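You operate a simulated robot arm through the tools that you are given. There is no shell and no other tool. Be economical: measure what you need, move in short steps, check, and stop when the job is done.

You are at the controls of a simulated robot arm. One attempt, no reset.

Task
Take the green pressure cup and leave it on the front strip of the packing bench. Put the 30 mm filler pad from the handle end of the strapped cartons on the top shelf of the steel rack and the 45 mm filler pad on the clear end of the spray bench. Take the red pressure cup and put it in the grey tray. Fetch the red plug gauge and stand it on top of the green caged tube. Take the sanding block on the top deck of the trolley and put it away on the polish end of the fork bench. Take the white caged tube and leave it on the top of the turntable. Take the hardener tin on the top deck of the trolley and put it away on the top of the steel shelving. Put the orange shell on the bottom tier of the returns shelf. Put two of the paint cups from the bottom shelf of the steel rack on the top of the returns shelf. The order is free. Set down upright: green pressure cup, red plug gauge, hardener tin, paint cup.

Only the result counts: the job must be done as asked and must still hold three seconds after the hand-in. Knocking over, shifting, dropping, spilling or breaking anything else fails it.

Robot
A 7-joint arm with a two-finger parallel gripper on a trunk, on a base that drives. Base frame: it is fixed to the floor where the robot stands at the start and does not move with it; the origin is under the middle of the robot, x ahead of it, y to its left, z up. Readings come in m, degrees, newtons and seconds.
Its first joint turns from -143.0 to 143.0 degrees. Places, roughly: bottom tier of the returns shelf [0.2, 4.6, 0.1]; clear end of the spray bench (31x23 cm) [-0.52, -2.62, 0.88]; filler pad [1, 0.25, 0.75]; front strip of the packing bench (36x12 cm) [-0.46, 0.76, 0.86]; green caged tube (5x5x11 cm) [0.4, 0.2, 0.8]; green pressure cup [0.5, 0, 0.75]; grey tray (22x41x5 cm) [1.9, 2.4, 0.3]; hardener tin [-0.75, 4, 0.75]; orange shell (5x5x5 cm) [-0.6, 4, 0.7]; paint cup [1, 4.75, 0.5]; polish end of the fork bench [5.5, 4.4, 0.6]; red plug gauge (4x4x9 cm) [-0.8, 1.5, 0.9]; red pressure cup [-0.5, -1.5, 1]; sanding block (5x8x4 cm) [-0.9, 3.7, 0.7]; top of the returns shelf [0.2, 4.6, 0.9]; top of the steel shelving [11.3, 0.8, 1]; top of the turntable [-0.6, 3.1, 0.8]; top shelf of the steel rack [1.7, 4.6, 1.5]; white caged tube (5x5x11 cm) [-0.8, 3.9, 0.8]. Payload 3 kg.
The TCP is the grasp point between the finger pads, 0.03 m short of the fingertips. In the tool frame z runs along the fingers and y along their closing line. The gripper opens to 0.11 m. The fingers are 0.02 m wide and 0.01 m thick; the gripper's body (0.048 by 0.112 m) begins 0.055 m behind the TCP.
Orientation is that of the tool frame in the base frame, as a unit quaternion [x, y, z, w]. With the fingers straight down and closing along the base's y, the tool's x points along the base's -x, its y along +y and its z along -z.

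Tools
- The arm moves only by the tool step_arm. Its argument "deltas" is a list that holds one entry, the list of rows, each a list of 6 numbers: the shift along the tool's x, y, z in units of 40 mm (1.0 is 40 mm), then the turn, a rotation vector about the tool's x, y, z in units of 4 degrees (1.0 is 4 degrees). In form: [[[tx, ty, tz, wx, wy, wz], ...]]. A call has 1 to 8 rows; each row shifts and turns the commanded pose from where the row before left it, along the tool's axes as they then stand. "gripper" is the gripper command, from -1 (shut) to 1 (fully open), values between in proportion, set as the call begins (left out, the last holds). A call with a number of a shift or a turn outside -1 to 1 is refused whole. Each row takes 0.2 s and may step no farther than 0.05 m and 8.6 degrees from the row before; otherwise, or with a gripper value out of range, the whole call is refused. Where a pose cannot be reached the arm comes as near as it can. A force on the tool above 40 N (or 10 N above the force at the start of the call, whichever is more), or a blocked arm, ends the call early, and 0.2 s more pass. The fingers move at their own pace (about 0.108 m/s each) and stop on an object; they squeeze with about 25 N. The grip force told is the motor's: it shows also when the fingers shut on nothing. Time passes only in rows, and 0.2 s behind the last, so rows that do not move let the fingers close. It gives the time, the measured TCP pose, the force on the tool (base axes), the opening and the grip force at its end, in the units of the frame above (readings bear some noise), with the torque about the TCP (base axes, N m) and any sound that the robot's microphone picked up, and new pictures: "views" is both (left out), scene, wrist or none.
- Cameras (640 x 400 px; columns grow to the right, rows downward): "scene" is now at [0.118, 0.055, 1.664]; the picture's right is [0.82, -0.58, -0.00], its down [-0.50, -0.70, -0.50] and it looks along [0.29, 0.41, -0.86] (base axes); focal length 234 px, centre (320, 200). "wrist" rides on the gripper at [0.072, 0.017, -0.103] in the tool frame; the picture's right is [-0.23, 0.97, 0.00], its down [-0.76, -0.18, -0.62] and it looks along [-0.61, -0.14, 0.78] (tool axes); focal length 222 px, centre (320, 200). There is no depth. A picture from a camera that has moved, and an enlarged one, comes with that camera's place and axes in the base frame and with its lens.
- slide_trunk(by): slides the trunk up (or, below 0, down) by that many m; the arm and the scene camera ride with it, the base frame stays. It gives what a move gives, with no picture.
- steer(legs): drives the robot by 1 to 6 legs, each [ahead, left, turn to the left] in m, m and degrees, along the robot's own axes; the way and the turn of a leg run together, so that a leg with both is an arc; at most 1.5 m and 180 degrees a leg. The arm and the cameras ride along, it lands a little off, and it stops where it bumps. It gives what a move gives, and a new picture of the scene camera.
- head_to(pan, tilt): turns the head with the scene camera to pan (to the left, within 86 degrees either way) and tilt (down, from -29 to 69), counted from straight ahead of the robot. It gives what a move gives, and a new picture of the scene camera.
- enlarge(camera, box): a new picture of the part [left, top, right, bottom] of that camera's present view, enlarged. No time passes.
- job_done(): hands the job in; it is judged then, once.

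Go step by step. Nothing tells you exact positions but the pictures and the camera data: compare them with the known pose of the tool, close in by small moves and look again before you grip or let go. The budget is 546 turns and 360 pictures, counting those below and the enlarged ones. Unless the task says otherwise, let go and move clear before handing in, and close with one line.

The tools are called after "Request:" by a JSON object that holds its "method" and its "body". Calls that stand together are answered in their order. step_arm: Moves the arm, as the interface text tells. Its arguments: {"type":"object","properties":{"deltas":{"type":"array"},"gripper":{"type":"number"},"views":{"type":"string","enum":["both","scene","wrist","none"]}},"required":["deltas"]} The other tools are called the same way: slide_trunk (by) slides the trunk up or down; steer (legs) drives the base; head_to (pan, tilt) turns the head that bears the scene camera; enlarge (camera, box) takes an enlarged picture of a part of a camera's view; job_done () hands the job in.

At the start:

```text
clock: 0.0
tcp_pos: [0.7541, 0.0914, 1.1424]
orientation: [-0.001, 1.0, 0.0, -0.001]
wrist_force: [-0.2, 0.3, -0.4]
moment: [-0.05, -0.01, 0.05]
opening: 0.1103
grasp_force: 0.1
trunk travel left (down, up): [-0.8, 0.09]
robot x, y, heading: [0.0004, -0.0007, -0.1]
head pan, tilt: [54.6, 59.8]
```

scene: 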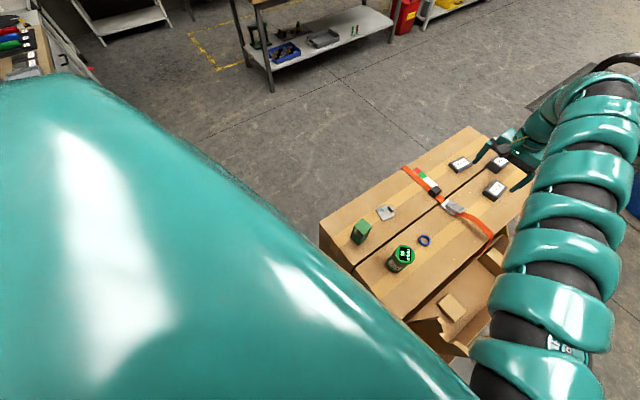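
wrist: 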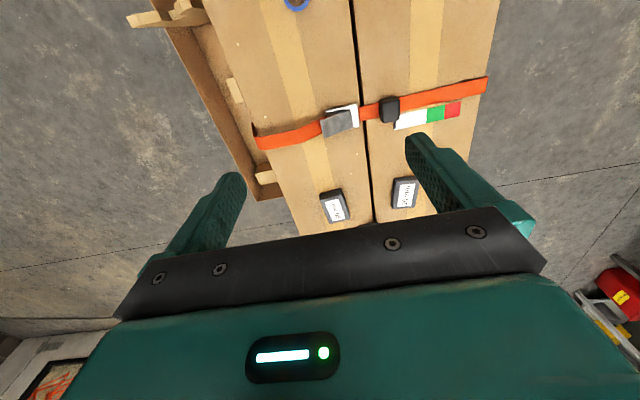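

I see the strapped cartons ahead with several items on top. I'll look around first, starting with closer views of the cartons.

Request:
{"method": "enlarge", "body": {"camera": "scene", "box": [310, 110, 550, 260]}}

Request:
{"method": "enlarge", "body": {"camera": "wrist", "box": [120, 0, 520, 250]}}

Request:
{"method": "head_to", "body": {"pan": 0, "tilt": 50}}

```text
2.67 times, centred on (430, 185) of scene
camera zoom: at [0.118, 0.055, 1.664], right [0.82, -0.58, 0.0], down [-0.5, -0.7, -0.5], along [0.29, 0.41, -0.86], focal length 625 px, centre (27, 240)
```

zoom: 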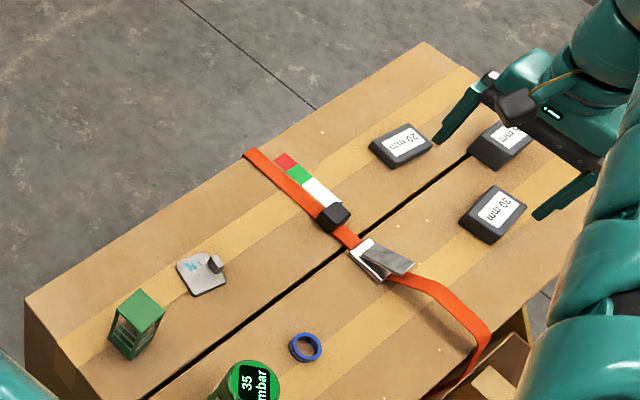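

```text
1.60 times, centred on (320, 125) of wrist
camera zoom: at [0.6822, 0.1103, 1.2463], right [0.23, 0.97, 0.0], down [0.76, -0.18, 0.62], along [0.61, -0.14, -0.78], focal length 355 px, centre (320, 320)
```

zoom: 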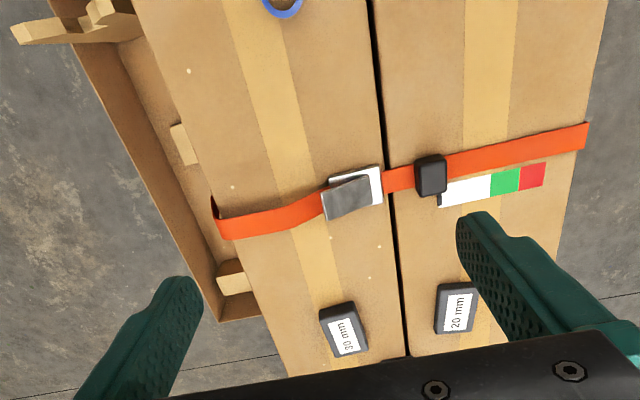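

```text
clock: 1.2
tcp_pos: [0.7545, 0.092, 1.1423]
orientation: [0.0, 1.0, 0.0, 0.0]
wrist_force: [-0.2, 0.0, -0.1]
moment: [-0.03, 0.01, 0.01]
opening: 0.11
grasp_force: 0.0
trunk travel left (down, up): [-0.8, 0.09]
robot x, y, heading: [-0.0027, -0.0031, 0.2]
head pan, tilt: [0.0, 50.0]
camera scene: at [0.1563, 0.0005, 1.6763], right [0.0, -1.0, 0.0], down [-0.77, 0.0, -0.64], along [0.64, 0.0, -0.77], focal length 234 px, centre (320, 200)
```

scene: 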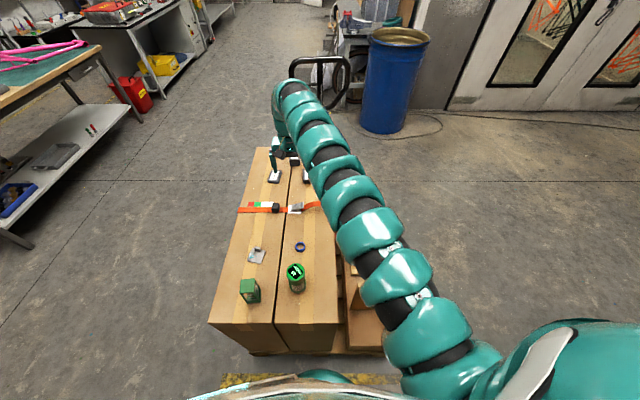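

The cartons sit on a pallet truck with the handle at the far end. I'll survey the rest of the room.

Request:
{"method": "head_to", "body": {"pan": 80, "tilt": 25}}

Request:
{"method": "head_to", "body": {"pan": 30, "tilt": 15}}

Request:
{"method": "head_to", "body": {"pan": -60, "tilt": 25}}

```text
clock: 2.8
tcp_pos: [0.7543, 0.0929, 1.142]
orientation: [-0.001, 1.0, 0.0, -0.001]
wrist_force: [-0.6, -0.5, -0.6]
moment: [0.01, 0.0, 0.01]
opening: 0.1099
grasp_force: 0.1
trunk travel left (down, up): [-0.8, 0.09]
robot x, y, heading: [-0.0014, -0.0018, -0.0]
head pan, tilt: [80.0, 25.0]
camera scene: at [0.0953, 0.0912, 1.7138], right [0.98, -0.17, 0.0], down [-0.07, -0.42, -0.91], along [0.16, 0.89, -0.42], focal length 234 px, centre (320, 200)
```

scene: 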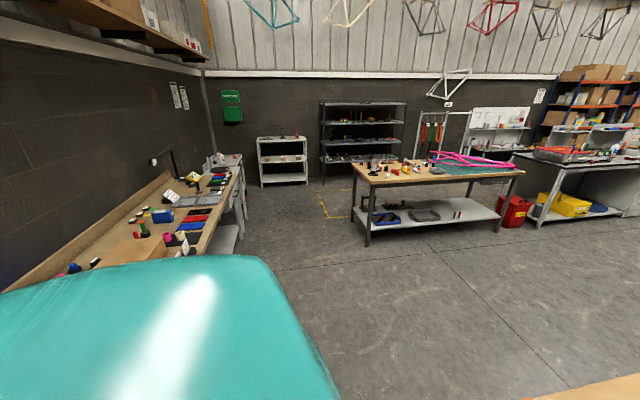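

```text
clock: 4.0
tcp_pos: [0.7549, 0.0934, 1.1424]
orientation: [0.0, 1.0, 0.0, 0.0]
wrist_force: [0.3, -0.8, 0.4]
moment: [0.02, -0.01, -0.02]
opening: 0.1099
grasp_force: 0.0
trunk travel left (down, up): [-0.8, 0.09]
robot x, y, heading: [0.0006, 0.0014, -0.1]
head pan, tilt: [30.0, 15.0]
camera scene: at [0.1601, 0.0472, 1.73], right [0.5, -0.87, 0.0], down [-0.22, -0.13, -0.97], along [0.84, 0.48, -0.26], focal length 234 px, centre (320, 200)
```

scene: 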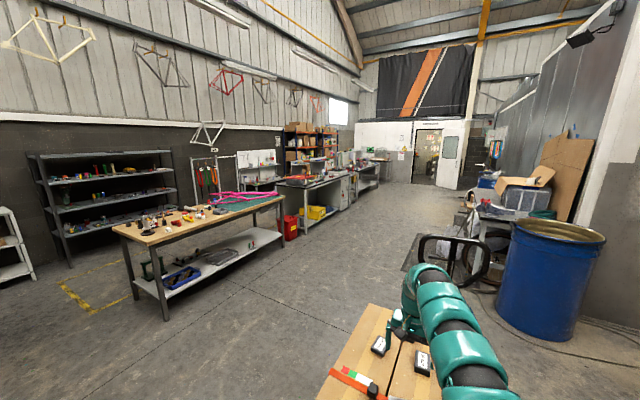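

```text
clock: 5.6
tcp_pos: [0.7543, 0.0917, 1.142]
orientation: [0.0, 1.0, -0.001, 0.0]
wrist_force: [0.0, 0.5, -0.7]
moment: [0.01, 0.02, 0.0]
opening: 0.1099
grasp_force: 0.1
trunk travel left (down, up): [-0.8, 0.09]
robot x, y, heading: [-0.0035, -0.0007, -0.1]
head pan, tilt: [-60.0, 25.0]
camera scene: at [0.1254, -0.0793, 1.7138], right [-0.87, -0.5, 0.0], down [-0.21, 0.37, -0.91], along [0.45, -0.78, -0.42], focal length 234 px, centre (320, 200)
```

scene: 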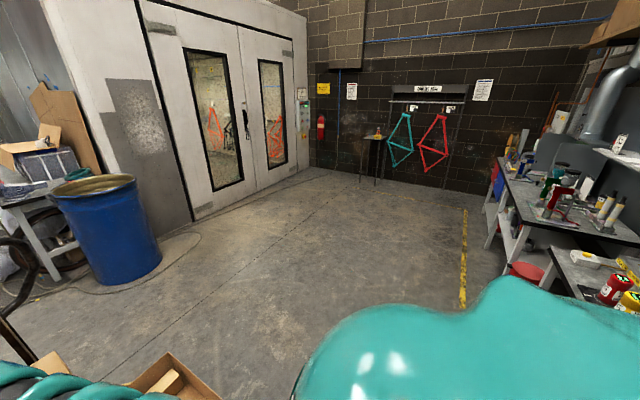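

The carton top is at about z 0.765 and the green cup is near (0.53, 0.10). I'll pull the arm back above it and lower a little.

Request:
{"method": "head_to", "body": {"pan": 0, "tilt": 60}}

Request:
{"method": "step_arm", "body": {"deltas": [[[0.9, 0, 0.2, 0, 0, 0], [0.9, 0, 0.2, 0, 0, 0], [0.9, 0, 0.2, 0, 0, 0], [0.9, 0, 0.2, 0, 0, 0], [0.9, 0, 0.2, 0, 0, 0], [0.9, 0, 0.2, 0, 0, 0]]], "gripper": 1}}

```text
clock: 6.9
tcp_pos: [0.7538, 0.0925, 1.1427]
orientation: [-0.001, 1.0, 0.0, 0.0]
wrist_force: [0.6, 0.4, 0.9]
moment: [-0.03, -0.03, 0.0]
opening: 0.1101
grasp_force: 0.1
trunk travel left (down, up): [-0.8, 0.09]
robot x, y, heading: [0.0029, 0.0009, 0.1]
head pan, tilt: [0.0, 60.0]
camera scene: at [0.146, 0.0004, 1.6637], right [0.0, -1.0, 0.0], down [-0.87, 0.0, -0.5], along [0.5, 0.0, -0.87], focal length 234 px, centre (320, 200)
```

scene: 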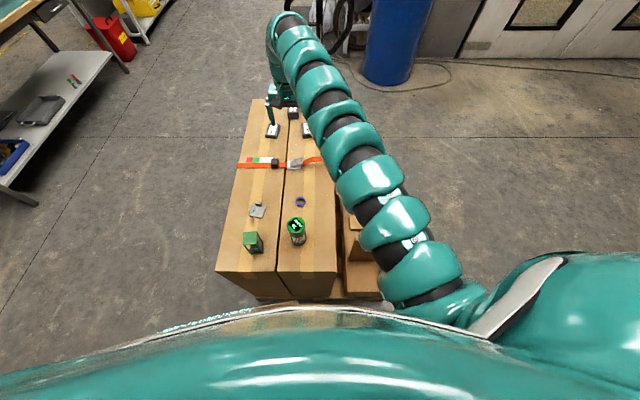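

```text
clock: 8.3
tcp_pos: [0.6293, 0.1322, 1.1008]
orientation: [0.0, 1.0, -0.002, -0.002]
wrist_force: [0.8, -0.3, -0.5]
moment: [-0.04, 0.01, -0.03]
opening: 0.1102
grasp_force: 0.1
out of reach, approached as far as the arm can: row 3, 4, 5, 6
trunk travel left (down, up): [-0.8, 0.09]
robot x, y, heading: [0.0013, 0.0004, 0.1]
head pan, tilt: [0.0, 60.0]
camera scene: at [0.1457, 0.002, 1.6637], right [0.0, -1.0, 0.0], down [-0.87, 0.0, -0.5], along [0.5, 0.0, -0.87], focal length 234 px, centre (320, 200)
camera wrist: at [0.5572, 0.1512, 1.2048], right [0.23, 0.97, 0.0], down [0.76, -0.18, 0.62], along [0.6, -0.14, -0.78], focal length 222 px, centre (320, 200)
```

scene: 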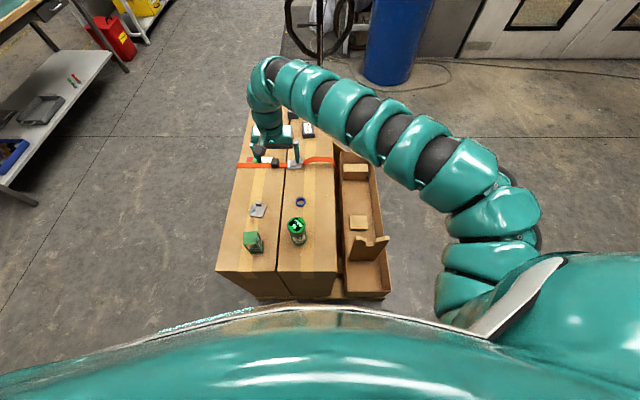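
wrist: 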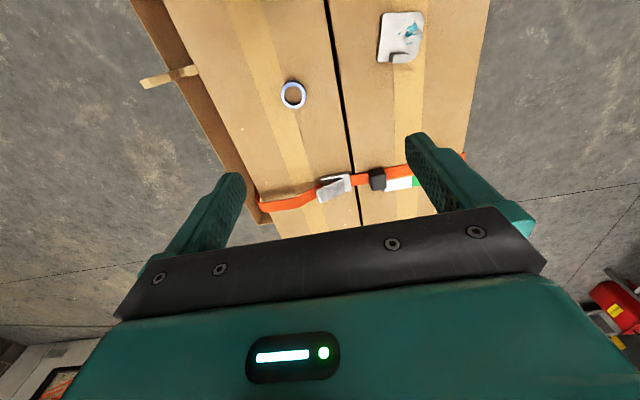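

Arm hit its inner limit at this height. I'll test the reach lower down, with the tool still clear above the objects.

Request:
{"method": "step_arm", "body": {"deltas": [[[0, 0, 0.8, 0, 0, 0], [0, 0, 0.8, 0, 0, 0], [0, 0, 0.8, 0, 0, 0], [0, 0, 0.6, 0, 0, 0], [0.7, 0, 0, 0, 0, 0], [0.7, 0, 0, 0, 0, 0]]], "views": "scene"}}

```text
clock: 9.7
tcp_pos: [0.5872, 0.1424, 0.9725]
orientation: [0.001, 1.0, -0.001, -0.001]
wrist_force: [-0.3, 0.4, -0.3]
moment: [-0.03, 0.0, 0.02]
opening: 0.11
grasp_force: 0.3
out of reach, approached as far as the arm can: row 6
trunk travel left (down, up): [-0.8, 0.09]
robot x, y, heading: [0.0004, -0.0029, 0.1]
head pan, tilt: [0.0, 60.0]
camera scene: at [0.1467, 0.0015, 1.6636], right [0.0, -1.0, 0.0], down [-0.87, 0.0, -0.5], along [0.5, 0.0, -0.87], focal length 234 px, centre (320, 200)
```

scene: 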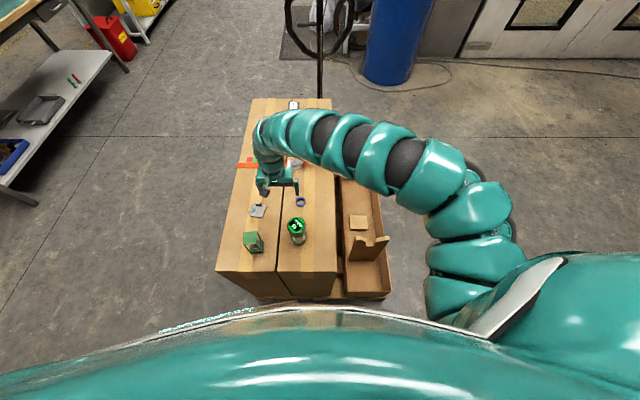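

The cup stands near (0.49, 0.087) with its top at about 0.87. I'll back the base so the cup comes into reach.

Request:
{"method": "steer", "body": {"legs": [[-0.15, 0, 0]]}}

Request:
{"method": "enlarge", "body": {"camera": "wrist", "box": [0, 0, 640, 400]}}

```text
clock: 11.1
tcp_pos: [0.4346, 0.1387, 0.9737]
orientation: [0.002, 1.0, -0.002, -0.001]
wrist_force: [-0.1, 0.1, -0.2]
moment: [0.0, -0.01, -0.01]
opening: 0.1099
grasp_force: 0.0
trunk travel left (down, up): [-0.8, 0.09]
robot x, y, heading: [-0.1501, -0.0006, 0.0]
head pan, tilt: [0.0, 60.0]
camera scene: at [-0.0062, 0.0002, 1.6639], right [0.0, -1.0, 0.0], down [-0.87, 0.0, -0.5], along [0.5, 0.0, -0.87], focal length 234 px, centre (320, 200)
```

scene: 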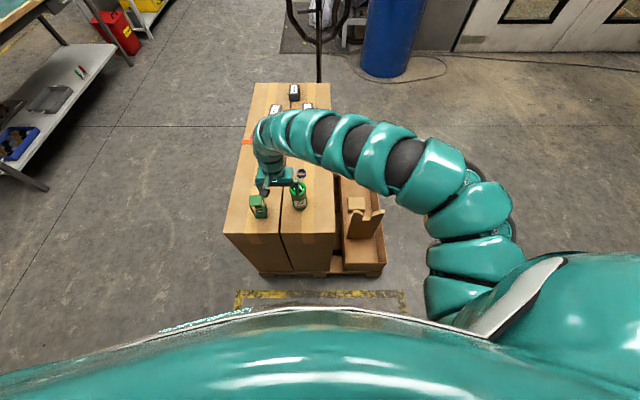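

```text
1.00 times, centred on (320, 200) of wrist (not enlarged: the box is as wide or as high as the picture)
camera zoom: at [0.3623, 0.1577, 1.0775], right [0.23, 0.97, 0.0], down [0.76, -0.18, 0.62], along [0.61, -0.14, -0.78], focal length 222 px, centre (320, 200)
```

zoom: 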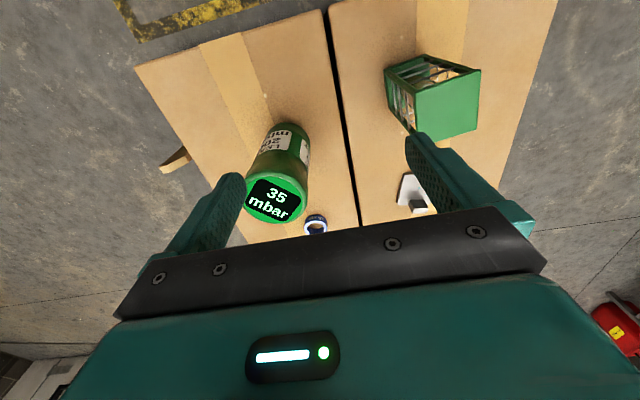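

Cup top triangulates near (0.51, 0.075). I'll centre above it and look again.

Request:
{"method": "step_arm", "body": {"deltas": [[[0, -0.75, 0, 0, 0, 0], [0, -0.75, 0, 0, 0, 0], [-0.7, 0, 0, 0, 0, 0]]]}}

Request:
{"method": "enlarge", "body": {"camera": "scene", "box": [220, 110, 380, 210]}}

```text
clock: 11.9
tcp_pos: [0.4864, 0.0887, 0.959]
orientation: [0.002, 1.0, -0.001, -0.002]
wrist_force: [0.0, 0.4, 0.5]
moment: [0.01, -0.01, -0.02]
opening: 0.1099
grasp_force: 0.1
out of reach, approached as far as the arm can: row 1, 2
trunk travel left (down, up): [-0.8, 0.09]
robot x, y, heading: [-0.1465, 0.0021, -0.3]
head pan, tilt: [0.0, 60.0]
camera scene: at [-0.0028, 0.0009, 1.6635], right [0.0, -1.0, 0.0], down [-0.87, 0.0, -0.5], along [0.5, 0.0, -0.87], focal length 234 px, centre (320, 200)
camera wrist: at [0.4135, 0.1088, 1.0633], right [0.23, 0.97, 0.0], down [0.76, -0.18, 0.62], along [0.6, -0.15, -0.78], focal length 222 px, centre (320, 200)
```

scene: 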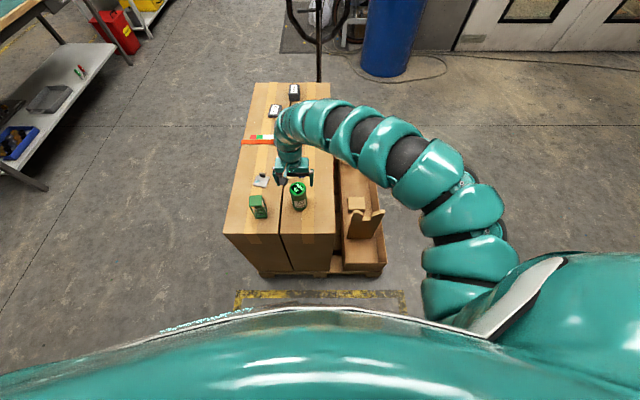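
wrist: 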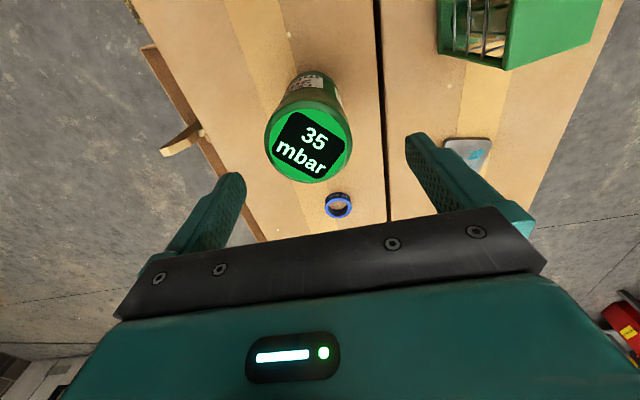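

```text
4.00 times, centred on (300, 160) of scene
camera zoom: at [-0.0028, 0.0009, 1.6635], right [0.0, -1.0, 0.0], down [-0.87, 0.0, -0.5], along [0.5, 0.0, -0.87], focal length 938 px, centre (400, 360)
```

zoom: 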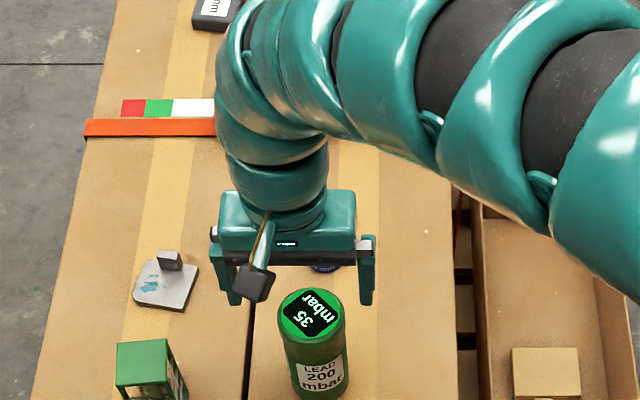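

Triangulating from both views: the cup is at (0.48, 0.084), top about 0.912. The arm is cramped, so I'll raise, back off 0.12 m and reach forward.

Request:
{"method": "step_arm", "body": {"deltas": [[[0, 0, -1, 0, 0, 0], [0, 0, -0.5, 0, 0, 0]]], "views": "none"}}

Request:
{"method": "steer", "body": {"legs": [[-0.12, 0, 0]]}}

Request:
{"method": "step_arm", "body": {"deltas": [[[-0.7, 0, 0, 0, 0, 0], [-0.7, 0, 0, 0, 0, 0], [-0.7, 0, 0, 0, 0, 0], [-0.7, 0, 0, 0, 0, 0]]]}}

```text
clock: 12.5
tcp_pos: [0.4861, 0.0921, 1.0196]
orientation: [0.001, 1.0, 0.0, -0.001]
wrist_force: [0.7, 0.0, -0.8]
moment: [0.0, 0.01, 0.02]
opening: 0.11
grasp_force: 0.0
trunk travel left (down, up): [-0.8, 0.09]
robot x, y, heading: [-0.1493, -0.0005, 0.1]
head pan, tilt: [0.0, 60.0]
```

```text
clock: 13.7
tcp_pos: [0.3691, 0.0917, 1.0208]
orientation: [0.002, 1.0, -0.001, -0.002]
wrist_force: [-0.7, 0.5, -0.1]
moment: [0.03, -0.02, 0.01]
opening: 0.11
grasp_force: 0.0
trunk travel left (down, up): [-0.8, 0.09]
robot x, y, heading: [-0.2669, 0.0019, -0.1]
head pan, tilt: [0.0, 60.0]
camera scene: at [-0.1218, 0.0005, 1.6639], right [0.0, -1.0, 0.0], down [-0.87, 0.0, -0.5], along [0.5, 0.0, -0.87], focal length 234 px, centre (320, 200)
```

scene: 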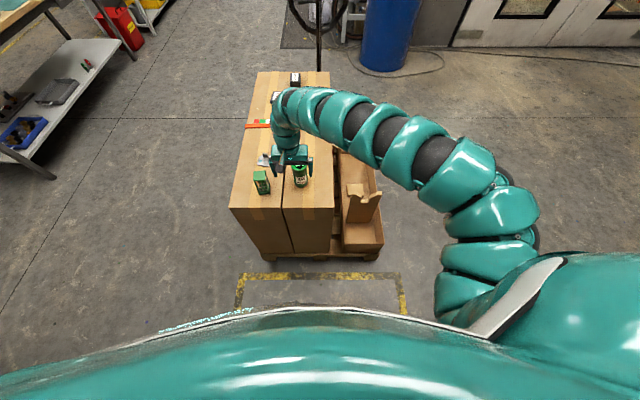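

```text
clock: 14.7
tcp_pos: [0.4773, 0.0964, 1.0195]
orientation: [-0.006, 1.0, -0.002, -0.001]
wrist_force: [0.2, -0.1, -0.4]
moment: [0.05, 0.02, -0.02]
opening: 0.1098
grasp_force: 0.1
trunk travel left (down, up): [-0.8, 0.09]
robot x, y, heading: [-0.2645, 0.0008, -0.2]
head pan, tilt: [0.0, 60.0]
camera scene: at [-0.1207, 0.0033, 1.6638], right [0.0, -1.0, 0.0], down [-0.87, 0.0, -0.5], along [0.5, 0.0, -0.87], focal length 234 px, centre (320, 200)
camera wrist: at [0.4055, 0.113, 1.1237], right [0.22, 0.98, 0.0], down [0.76, -0.17, 0.62], along [0.61, -0.14, -0.78], focal length 222 px, centre (320, 200)
```

scene: 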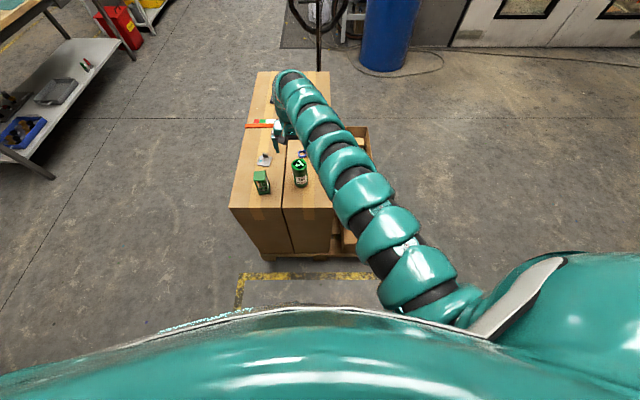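
wrist: 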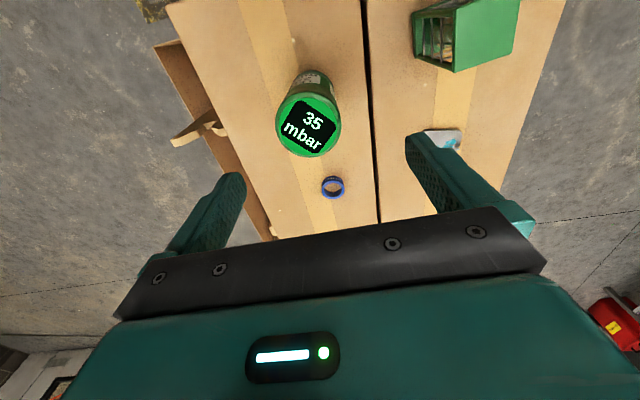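

The cup reads consistently at (0.476, 0.085). Before gripping I'll read its label.

Request:
{"method": "enlarge", "body": {"camera": "scene", "box": [240, 140, 336, 200]}}

Request:
{"method": "step_arm", "body": {"deltas": [[[0, -0.28, 0.6, 0, 0, 0], [0, 0, 0.8, 0, 0, 0], [0, 0, 0.8, 0, 0, 0], [0, 0, 0, 0, 0, 0]]]}}

```text
6.67 times, centred on (288, 170) of scene
camera zoom: at [-0.1207, 0.0033, 1.6638], right [0.0, -1.0, 0.0], down [-0.87, 0.0, -0.5], along [0.5, 0.0, -0.87], focal length 1563 px, centre (533, 400)
```

zoom: 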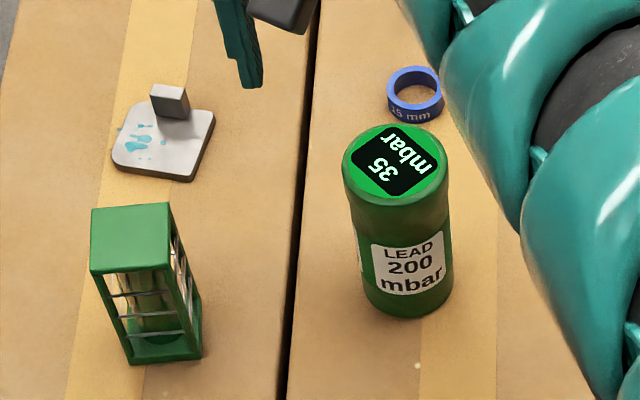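

```text
clock: 15.7
tcp_pos: [0.4678, 0.0747, 0.9454]
orientation: [0.002, 1.0, -0.001, -0.001]
wrist_force: [0.5, 0.1, -0.1]
moment: [0.02, 0.04, 0.01]
opening: 0.1101
grasp_force: 0.0
out of reach, approached as far as the arm can: row 1, 2, 3
trunk travel left (down, up): [-0.8, 0.09]
robot x, y, heading: [-0.2642, 0.002, -0.1]
head pan, tilt: [0.0, 60.0]
camera scene: at [-0.1205, 0.0008, 1.6638], right [0.0, -1.0, 0.0], down [-0.87, 0.0, -0.5], along [0.5, 0.0, -0.87], focal length 234 px, centre (320, 200)
camera wrist: at [0.3965, 0.0936, 1.0492], right [0.23, 0.97, 0.0], down [0.76, -0.18, 0.62], along [0.6, -0.14, -0.78], focal length 222 px, centre (320, 200)
```

scene: 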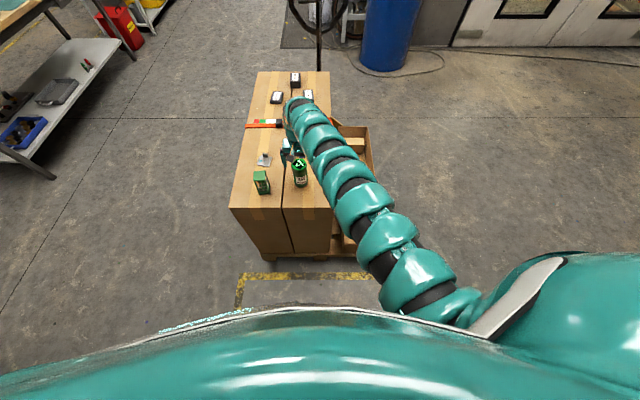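
wrist: 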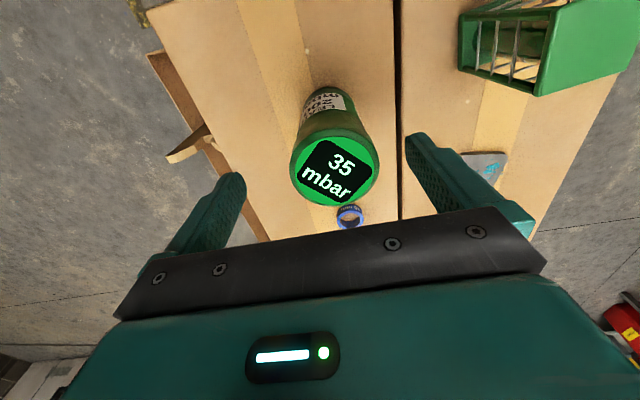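

The arm is overstretched at this height; the trunk has to come down. I'll raise the tool by 0.2 m and then lower the trunk by the same amount.

Request:
{"method": "step_arm", "body": {"deltas": [[[0, 0, -1, 0, 0, 0], [0, 0, -1, 0, 0, 0], [0, 0, -1, 0, 0, 0], [0, 0, -1, 0, 0, 0], [0, 0, -1, 0, 0, 0], [0, 0, -0.6, 0, 0, 0]]], "views": "none"}}

Request:
{"method": "slide_trunk", "body": {"by": -0.22}}

Request:
{"method": "step_arm", "body": {"deltas": [[[0, 0, 0, 0, 0, 0]]]}}

```text
clock: 17.1
tcp_pos: [0.4691, 0.0729, 1.1726]
orientation: [0.002, 1.0, -0.001, 0.0]
wrist_force: [0.1, -0.7, 0.1]
moment: [0.01, -0.01, 0.02]
opening: 0.1099
grasp_force: 0.1
trunk travel left (down, up): [-0.8, 0.09]
robot x, y, heading: [-0.2633, 0.0025, -0.1]
head pan, tilt: [0.0, 60.0]
```

```text
clock: 19.4
tcp_pos: [0.4707, 0.0735, 0.9529]
orientation: [0.001, 1.0, -0.002, -0.001]
wrist_force: [-0.2, 0.0, -0.7]
moment: [0.03, 0.01, -0.01]
opening: 0.1099
grasp_force: 0.0
trunk travel left (down, up): [-0.58, 0.31]
robot x, y, heading: [-0.2665, -0.003, -0.3]
head pan, tilt: [0.0, 60.0]
```

```text
clock: 19.8
tcp_pos: [0.4718, 0.074, 0.9527]
orientation: [0.002, 1.0, -0.002, -0.002]
wrist_force: [0.0, 0.6, 0.0]
moment: [0.01, -0.01, 0.01]
opening: 0.1099
grasp_force: 0.1
trunk travel left (down, up): [-0.58, 0.31]
robot x, y, heading: [-0.2641, 0.0012, -0.2]
head pan, tilt: [0.0, 60.0]
camera scene: at [-0.1201, 0.0006, 1.4437], right [0.0, -1.0, 0.0], down [-0.87, 0.0, -0.5], along [0.5, 0.0, -0.87], focal length 234 px, centre (320, 200)
camera wrist: at [0.3983, 0.0917, 1.056], right [0.23, 0.97, 0.0], down [0.76, -0.18, 0.62], along [0.6, -0.14, -0.78], focal length 222 px, centre (320, 200)
```

scene: 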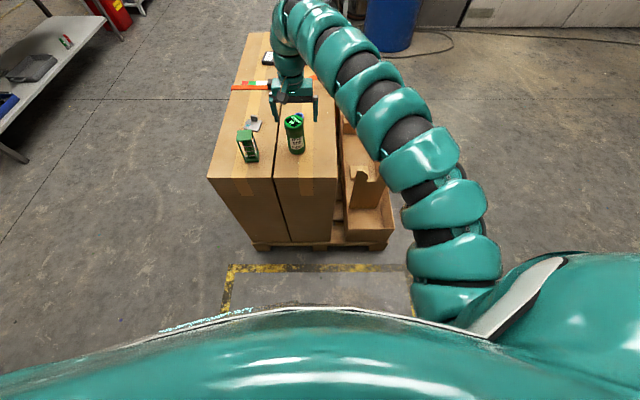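
wrist: 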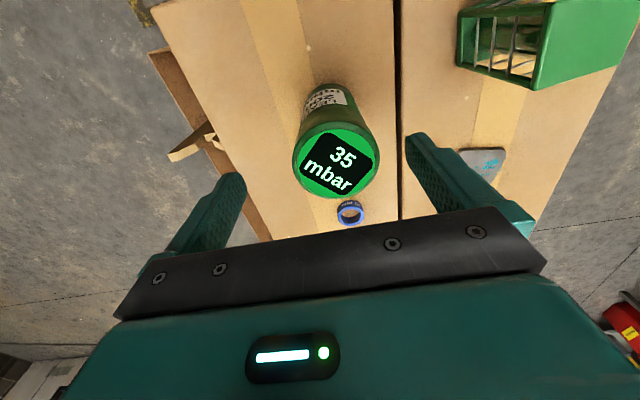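

Everything agrees: cup at (0.477, 0.085). I'll centre and descend around it.

Request:
{"method": "step_arm", "body": {"deltas": [[[-0.12, 0.28, 0, 0, 0, 0], [0, 0, 0.7, 0, 0, 0], [0, 0, 0.7, 0, 0, 0], [0, 0, 0.5, 0, 0, 0], [0, 0, 0, 0, 0, 0]]]}}

```text
clock: 21.0
tcp_pos: [0.475, 0.085, 0.8764]
orientation: [0.002, 1.0, 0.0, -0.001]
wrist_force: [0.2, -0.2, 0.3]
moment: [-0.02, -0.02, -0.04]
opening: 0.1101
grasp_force: 0.2
trunk travel left (down, up): [-0.58, 0.31]
robot x, y, heading: [-0.2639, 0.0011, -0.2]
head pan, tilt: [0.0, 60.0]
camera scene: at [-0.1201, 0.0005, 1.4438], right [0.0, -1.0, 0.0], down [-0.87, 0.0, -0.5], along [0.5, 0.0, -0.87], focal length 234 px, centre (320, 200)
camera wrist: at [0.4031, 0.1024, 0.9804], right [0.23, 0.97, 0.0], down [0.76, -0.18, 0.62], along [0.6, -0.14, -0.78], focal length 222 px, centre (320, 200)
```

scene: 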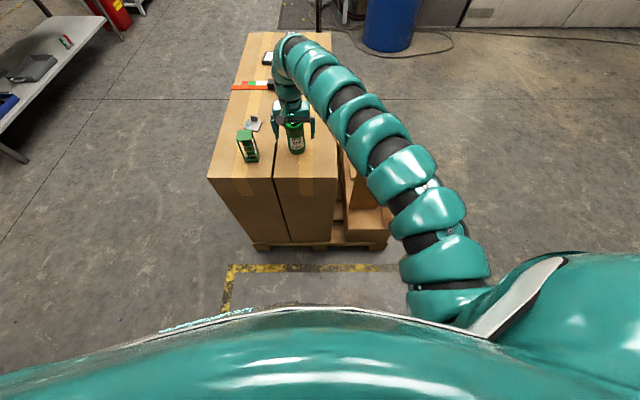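
wrist: 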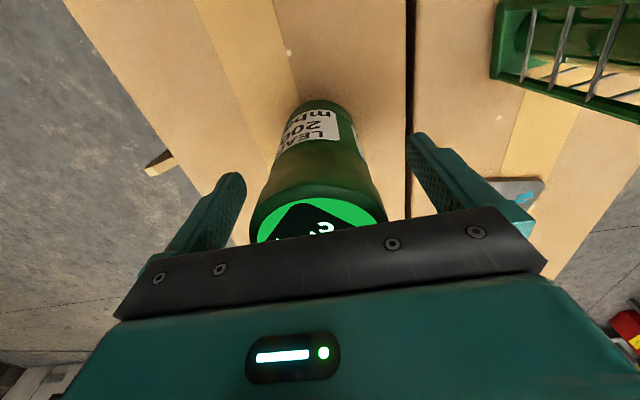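

Cup is centred between the fingers; closing.

Request:
{"method": "step_arm", "body": {"deltas": [[[0, 0, 0, 0, 0, 0], [0, 0, 0, 0, 0, 0], [0, 0, 0, 0, 0, 0]]], "gripper": -1, "views": "wrist"}}

```text
clock: 21.8
tcp_pos: [0.4756, 0.0835, 0.877]
orientation: [0.002, 1.0, -0.001, -0.001]
wrist_force: [2.2, -1.2, 1.9]
moment: [0.12, -0.17, -0.03]
opening: 0.0643
grasp_force: 24.7
trunk travel left (down, up): [-0.58, 0.31]
robot x, y, heading: [-0.2647, 0.0018, -0.3]
head pan, tilt: [0.0, 60.0]
camera wrist: at [0.4034, 0.1021, 0.9805], right [0.23, 0.97, 0.0], down [0.76, -0.18, 0.62], along [0.6, -0.14, -0.78], focal length 222 px, centre (320, 200)
```

wrist: 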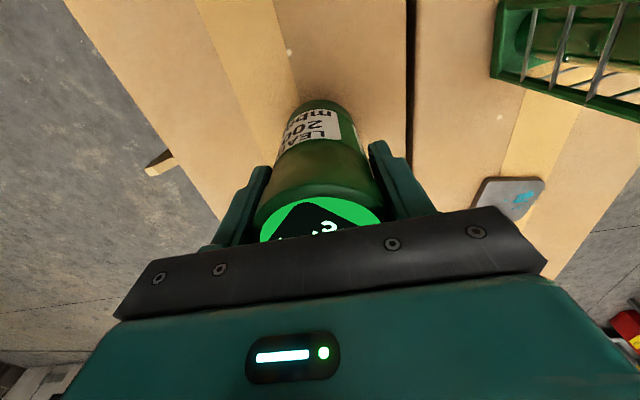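

Gripped at 64 mm. Lifting, then looking toward the packing bench.

Request:
{"method": "step_arm", "body": {"deltas": [[[0, 0, -0.5, 0, 0, 0], [0, 0, -1, 0, 0, 0], [0, 0, -1, 0, 0, 0], [0, 0, -1, 0, 0, 0], [0, 0, -1, 0, 0, 0], [0, 0, -1, 0, 0, 0]]], "views": "none"}}

Request:
{"method": "slide_trunk", "body": {"by": 0.22}}

Request:
{"method": "head_to", "body": {"pan": 86, "tilt": 50}}

```text
clock: 23.2
tcp_pos: [0.4607, 0.0757, 1.0753]
orientation: [0.003, 1.0, -0.001, 0.002]
wrist_force: [-0.8, -0.2, 0.4]
moment: [-0.01, -0.04, 0.02]
opening: 0.0
grasp_force: 25.3
out of reach, approached as far as the arm can: row 5, 6
trunk travel left (down, up): [-0.58, 0.31]
robot x, y, heading: [-0.2661, -0.001, -0.5]
head pan, tilt: [0.0, 60.0]
```

```text
clock: 25.6
tcp_pos: [0.4622, 0.0764, 1.2931]
orientation: [0.001, 1.0, -0.001, -0.001]
wrist_force: [0.0, 0.0, -1.2]
moment: [0.02, 0.01, -0.01]
opening: 0.0
grasp_force: 25.0
trunk travel left (down, up): [-0.8, 0.09]
robot x, y, heading: [-0.2651, 0.0022, -0.3]
head pan, tilt: [0.0, 60.0]
```

```text
clock: 27.1
tcp_pos: [0.4624, 0.0759, 1.2939]
orientation: [0.002, 1.0, 0.0, 0.0]
wrist_force: [-0.2, -0.2, 0.3]
moment: [-0.01, -0.01, -0.01]
opening: 0.0002
grasp_force: 25.1
trunk travel left (down, up): [-0.8, 0.09]
robot x, y, heading: [-0.266, -0.0015, -0.4]
head pan, tilt: [85.9, 50.0]
camera scene: at [-0.1809, 0.0776, 1.6763], right [1.0, -0.07, 0.0], down [-0.06, -0.76, -0.64], along [0.05, 0.64, -0.77], focal length 234 px, centre (320, 200)
```

scene: 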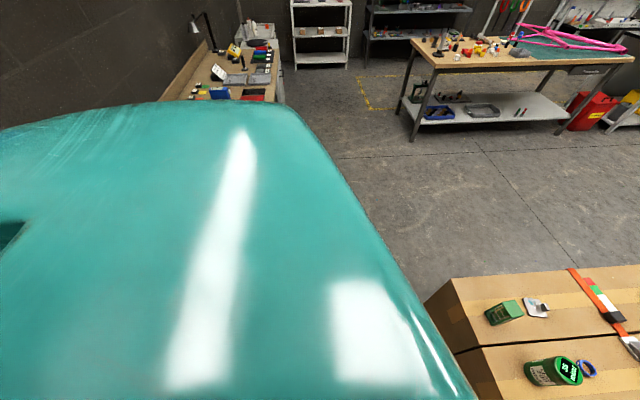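

The fingers shut on nothing: the cup slipped out. I'll check it is still standing where it was.

Request:
{"method": "enlarge", "body": {"camera": "scene", "box": [440, 260, 640, 400]}}

Request:
{"method": "head_to", "body": {"pan": 0, "tilt": 55}}

Request:
{"method": "enlarge", "body": {"camera": "wrist", "box": [160, 0, 480, 200]}}

```text
2.86 times, centred on (540, 330) of scene
camera zoom: at [-0.1809, 0.0776, 1.6763], right [1.0, -0.07, 0.0], down [-0.06, -0.76, -0.64], along [0.05, 0.64, -0.77], focal length 670 px, centre (-309, -171)
```

zoom: 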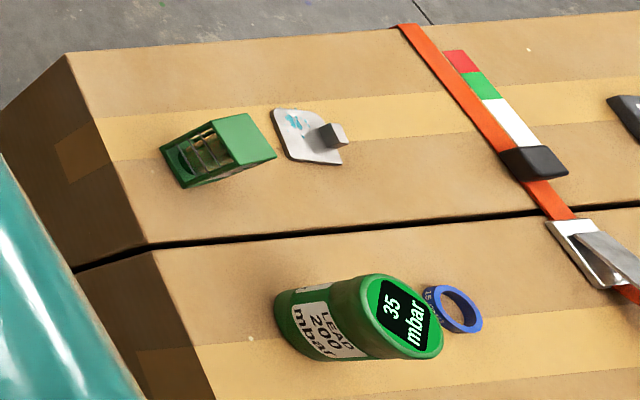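

```text
clock: 28.8
tcp_pos: [0.4632, 0.0759, 1.2922]
orientation: [0.003, 1.0, -0.001, 0.0]
wrist_force: [0.8, 1.4, 0.6]
moment: [0.03, -0.02, 0.03]
opening: 0.0
grasp_force: 25.3
trunk travel left (down, up): [-0.8, 0.09]
robot x, y, heading: [-0.2653, 0.0014, -0.3]
head pan, tilt: [0.0, 55.0]
camera scene: at [-0.1146, 0.0006, 1.6698], right [0.0, -1.0, 0.0], down [-0.82, 0.0, -0.57], along [0.57, 0.0, -0.82], focal length 234 px, centre (320, 200)
```

scene: 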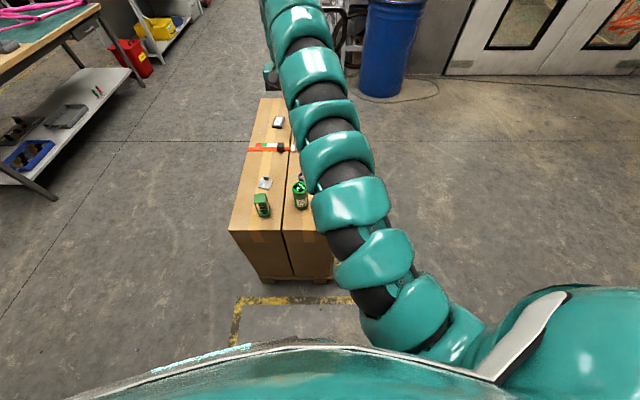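

```text
2.00 times, centred on (320, 100) of wrist
camera zoom: at [0.3901, 0.0946, 1.3969], right [0.23, 0.97, 0.0], down [0.76, -0.18, 0.62], along [0.61, -0.14, -0.78], focal length 444 px, centre (320, 400)
```

zoom: 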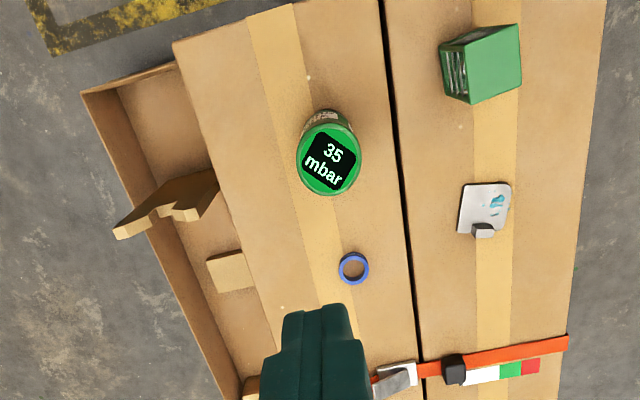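

The cup slipped but stands unmoved at (0.477, 0.084). I'll go back, grip as deep as possible and lift in tiny steps while reading the force.

Request:
{"method": "slide_trunk", "body": {"by": -0.24}}

Request:
{"method": "step_arm", "body": {"deltas": [[[-0.36, 0.22, 0, 0, 0, 0], [0, 0, 0.5, 0, 0, 0], [0, 0, 0.5, 0, 0, 0]]], "gripper": 1}}

```text
clock: 31.2
tcp_pos: [0.4631, 0.0764, 1.0542]
orientation: [0.002, 1.0, 0.0, 0.0]
wrist_force: [0.3, -0.6, 0.0]
moment: [0.05, -0.01, -0.01]
opening: 0.0
grasp_force: 24.8
trunk travel left (down, up): [-0.56, 0.33]
robot x, y, heading: [-0.2656, -0.0038, 0.0]
head pan, tilt: [0.0, 55.0]
```

```text
clock: 32.0
tcp_pos: [0.4675, 0.0786, 1.01]
orientation: [0.002, 1.0, 0.0, -0.001]
wrist_force: [-0.7, -0.3, 0.1]
moment: [0.0, 0.01, -0.02]
opening: 0.11
grasp_force: 0.0
out of reach, approached as far as the arm can: row 1
trunk travel left (down, up): [-0.56, 0.33]
robot x, y, heading: [-0.2654, 0.0016, -0.2]
head pan, tilt: [0.0, 55.0]
camera scene: at [-0.1146, 0.001, 1.4298], right [0.0, -1.0, 0.0], down [-0.82, 0.0, -0.57], along [0.57, 0.0, -0.82], focal length 234 px, centre (320, 200)
camera wrist: at [0.3956, 0.0979, 1.1134], right [0.23, 0.97, 0.0], down [0.76, -0.18, 0.62], along [0.61, -0.15, -0.78], focal length 222 px, centre (320, 200)
```

scene: 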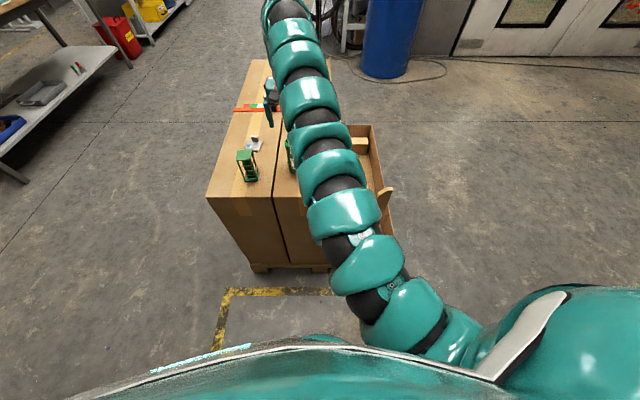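
wrist: 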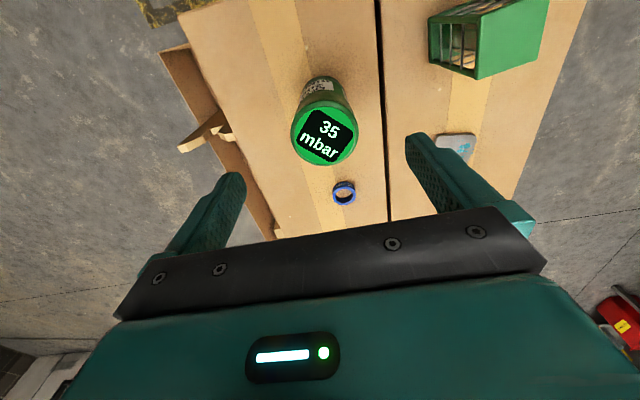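

Request:
{"method": "step_arm", "body": {"deltas": [[[-0.22, 0.15, 0.6, 0, 0, 0], [0, 0, 0.8, 0, 0, 0], [0, 0, 0.8, 0, 0, 0], [0, 0, 0.8, 0, 0, 0], [0, 0, 0.5, 0, 0, 0], [0, 0, 0, 0, 0, 0]]], "views": "wrist"}}

Request:
{"method": "step_arm", "body": {"deltas": [[[0, 0, 0, 0, 0, 0], [0, 0, 0, 0, 0, 0], [0, 0, 0, 0, 0, 0], [0, 0, 0, 0, 0, 0]]], "gripper": -1, "views": "none"}}

Request:
{"method": "step_arm", "body": {"deltas": [[[0, 0, -0.05, 0, 0, 0], [0, 0, -0.05, 0, 0, 0], [0, 0, -0.05, 0, 0, 0]]]}}

```text
clock: 33.5
tcp_pos: [0.4768, 0.0882, 0.8716]
orientation: [0.001, 1.0, 0.0, 0.0]
wrist_force: [0.4, -0.9, -0.1]
moment: [-0.02, -0.02, -0.03]
opening: 0.1099
grasp_force: 0.1
trunk travel left (down, up): [-0.56, 0.33]
robot x, y, heading: [-0.2659, 0.0004, -0.1]
head pan, tilt: [0.0, 55.0]
camera wrist: at [0.4045, 0.1054, 0.9746], right [0.23, 0.97, 0.0], down [0.76, -0.18, 0.62], along [0.61, -0.14, -0.78], focal length 222 px, centre (320, 200)
```

wrist: 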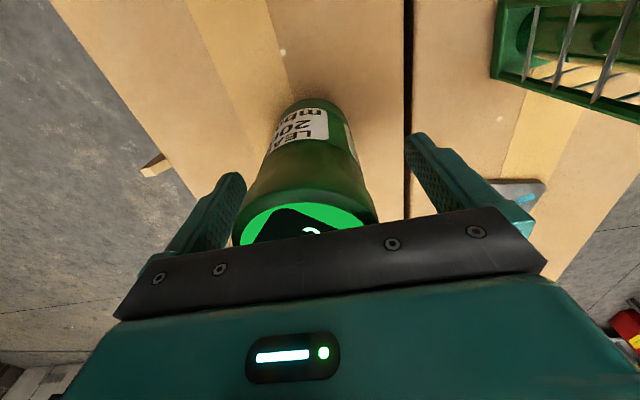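

```text
clock: 34.5
tcp_pos: [0.4778, 0.0864, 0.8716]
orientation: [0.001, 1.0, 0.0, -0.001]
wrist_force: [-0.4, -2.7, 0.0]
moment: [-0.03, 0.01, -0.05]
opening: 0.064
grasp_force: 25.2
trunk travel left (down, up): [-0.56, 0.33]
robot x, y, heading: [-0.2673, -0.0019, 0.0]
head pan, tilt: [0.0, 55.0]
```

```text
clock: 35.2
tcp_pos: [0.4774, 0.0869, 0.8773]
orientation: [0.002, 1.0, 0.0, 0.0]
wrist_force: [-1.0, 0.2, -6.5]
moment: [0.01, -0.02, -0.02]
opening: 0.0641
grasp_force: 25.3
trunk travel left (down, up): [-0.56, 0.33]
robot x, y, heading: [-0.2669, 0.0013, -0.3]
head pan, tilt: [0.0, 55.0]
camera scene: at [-0.1139, 0.0007, 1.4297], right [0.0, -1.0, 0.0], down [-0.82, 0.0, -0.57], along [0.57, 0.0, -0.82], focal length 234 px, centre (320, 200)
camera wrist: at [0.4042, 0.1047, 0.9799], right [0.23, 0.97, 0.0], down [0.76, -0.18, 0.62], along [0.61, -0.14, -0.78], focal length 222 px, centre (320, 200)
```

scene: 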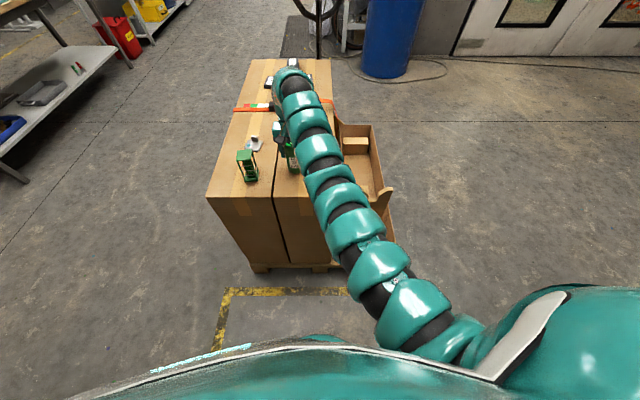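
wrist: 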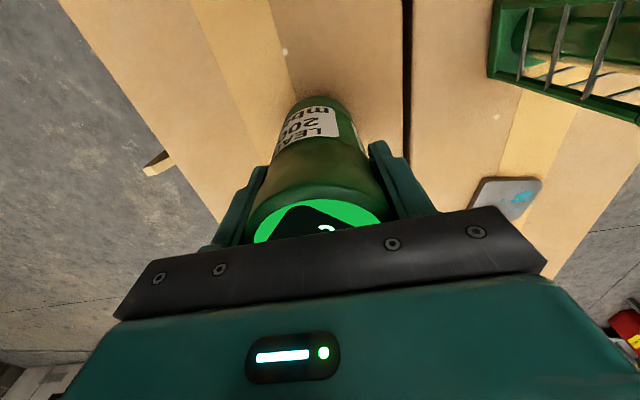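

Request:
{"method": "step_arm", "body": {"deltas": [[[0, 0, -0.1, 0, 0, 0], [0, 0, -0.1, 0, 0, 0], [0, 0, -0.1, 0, 0, 0], [0, 0, -0.1, 0, 0, 0]]], "views": "wrist"}}

```text
clock: 36.2
tcp_pos: [0.4767, 0.0862, 0.8928]
orientation: [0.001, 1.0, 0.0, 0.0]
wrist_force: [-0.3, -0.4, -7.3]
moment: [0.02, 0.0, 0.03]
opening: 0.0641
grasp_force: 24.9
trunk travel left (down, up): [-0.56, 0.33]
robot x, y, heading: [-0.2638, 0.0036, -0.4]
head pan, tilt: [0.0, 55.0]
camera wrist: at [0.4049, 0.1036, 0.9967], right [0.23, 0.97, 0.0], down [0.76, -0.18, 0.62], along [0.61, -0.14, -0.78], focal length 222 px, centre (320, 200)
```

wrist: 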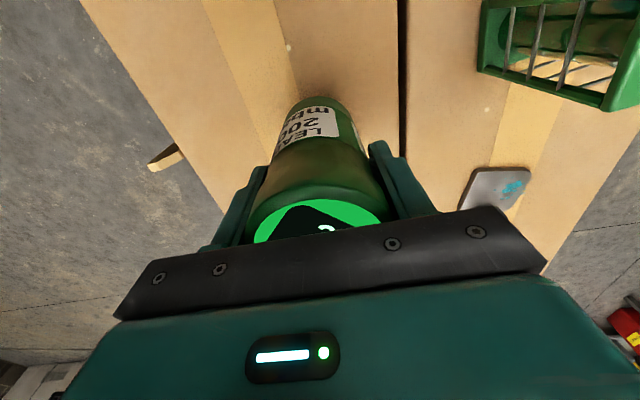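

It lifts with the tool now (about 0.7 kg); the first lift was too quick. I'll lift gently.

Request:
{"method": "step_arm", "body": {"deltas": [[[0, 0, -0.15, 0, 0, 0], [0, 0, -0.2, 0, 0, 0], [0, 0, -0.25, 0, 0, 0], [0, 0, -0.25, 0, 0, 0], [0, 0, -0.25, 0, 0, 0], [0, 0, -0.25, 0, 0, 0], [0, 0, -0.2, 0, 0, 0], [0, 0, -0.1, 0, 0, 0]]], "views": "wrist"}}

```text
clock: 38.0
tcp_pos: [0.4767, 0.0855, 0.9595]
orientation: [0.002, 1.0, 0.001, 0.0]
wrist_force: [-0.2, 0.0, -6.8]
moment: [0.0, 0.01, -0.02]
opening: 0.0642
grasp_force: 25.0
trunk travel left (down, up): [-0.56, 0.33]
robot x, y, heading: [-0.2665, 0.0015, -0.3]
head pan, tilt: [0.0, 55.0]
camera wrist: at [0.4044, 0.104, 1.0622], right [0.23, 0.97, 0.0], down [0.76, -0.18, 0.62], along [0.61, -0.14, -0.78], focal length 222 px, centre (320, 200)
```

wrist: 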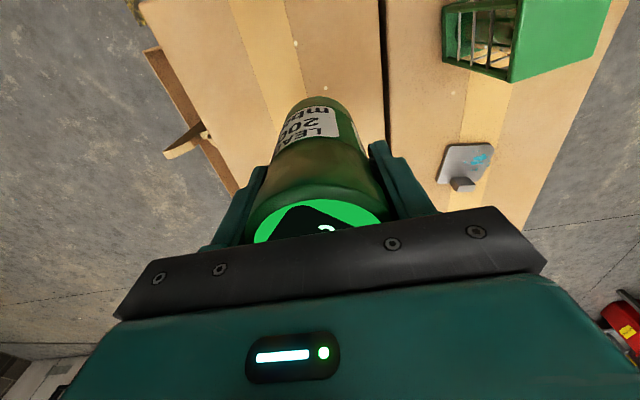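

Held firm. Raising the trunk and looking left again.

Request:
{"method": "slide_trunk", "body": {"by": 0.3}}

Request:
{"method": "head_to", "body": {"pan": 86, "tilt": 35}}

Request:
{"method": "enlarge", "body": {"camera": "scene", "box": [140, 60, 320, 172]}}

```text
clock: 41.0
tcp_pos: [0.4774, 0.0867, 1.2578]
orientation: [0.002, 1.0, -0.001, -0.001]
wrist_force: [1.4, -0.7, -6.6]
moment: [-0.02, -0.03, 0.04]
opening: 0.064
grasp_force: 24.8
trunk travel left (down, up): [-0.86, 0.03]
robot x, y, heading: [-0.2646, 0.0047, -0.0]
head pan, tilt: [0.0, 55.0]
```

```text
clock: 42.6
tcp_pos: [0.4767, 0.0861, 1.2588]
orientation: [0.002, 1.0, 0.0, 0.0]
wrist_force: [-0.7, 0.2, -7.2]
moment: [0.01, 0.05, 0.02]
opening: 0.0637
grasp_force: 25.1
trunk travel left (down, up): [-0.86, 0.03]
robot x, y, heading: [-0.2626, 0.0031, -0.1]
head pan, tilt: [85.9, 35.0]
camera scene: at [-0.1791, 0.0887, 1.7579], right [1.0, -0.07, 0.0], down [-0.04, -0.57, -0.82], along [0.06, 0.82, -0.57], focal length 234 px, centre (320, 200)
```

scene: 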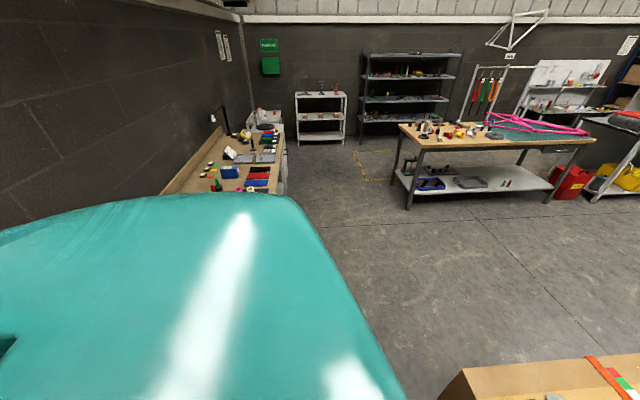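

```text
3.56 times, centred on (230, 116) of scene
camera zoom: at [-0.1791, 0.0887, 1.7579], right [1.0, -0.07, 0.0], down [-0.04, -0.57, -0.82], along [0.06, 0.82, -0.57], focal length 834 px, centre (640, 499)
```

zoom: 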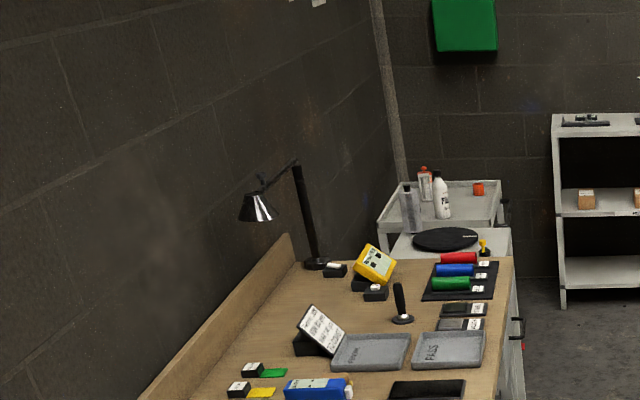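

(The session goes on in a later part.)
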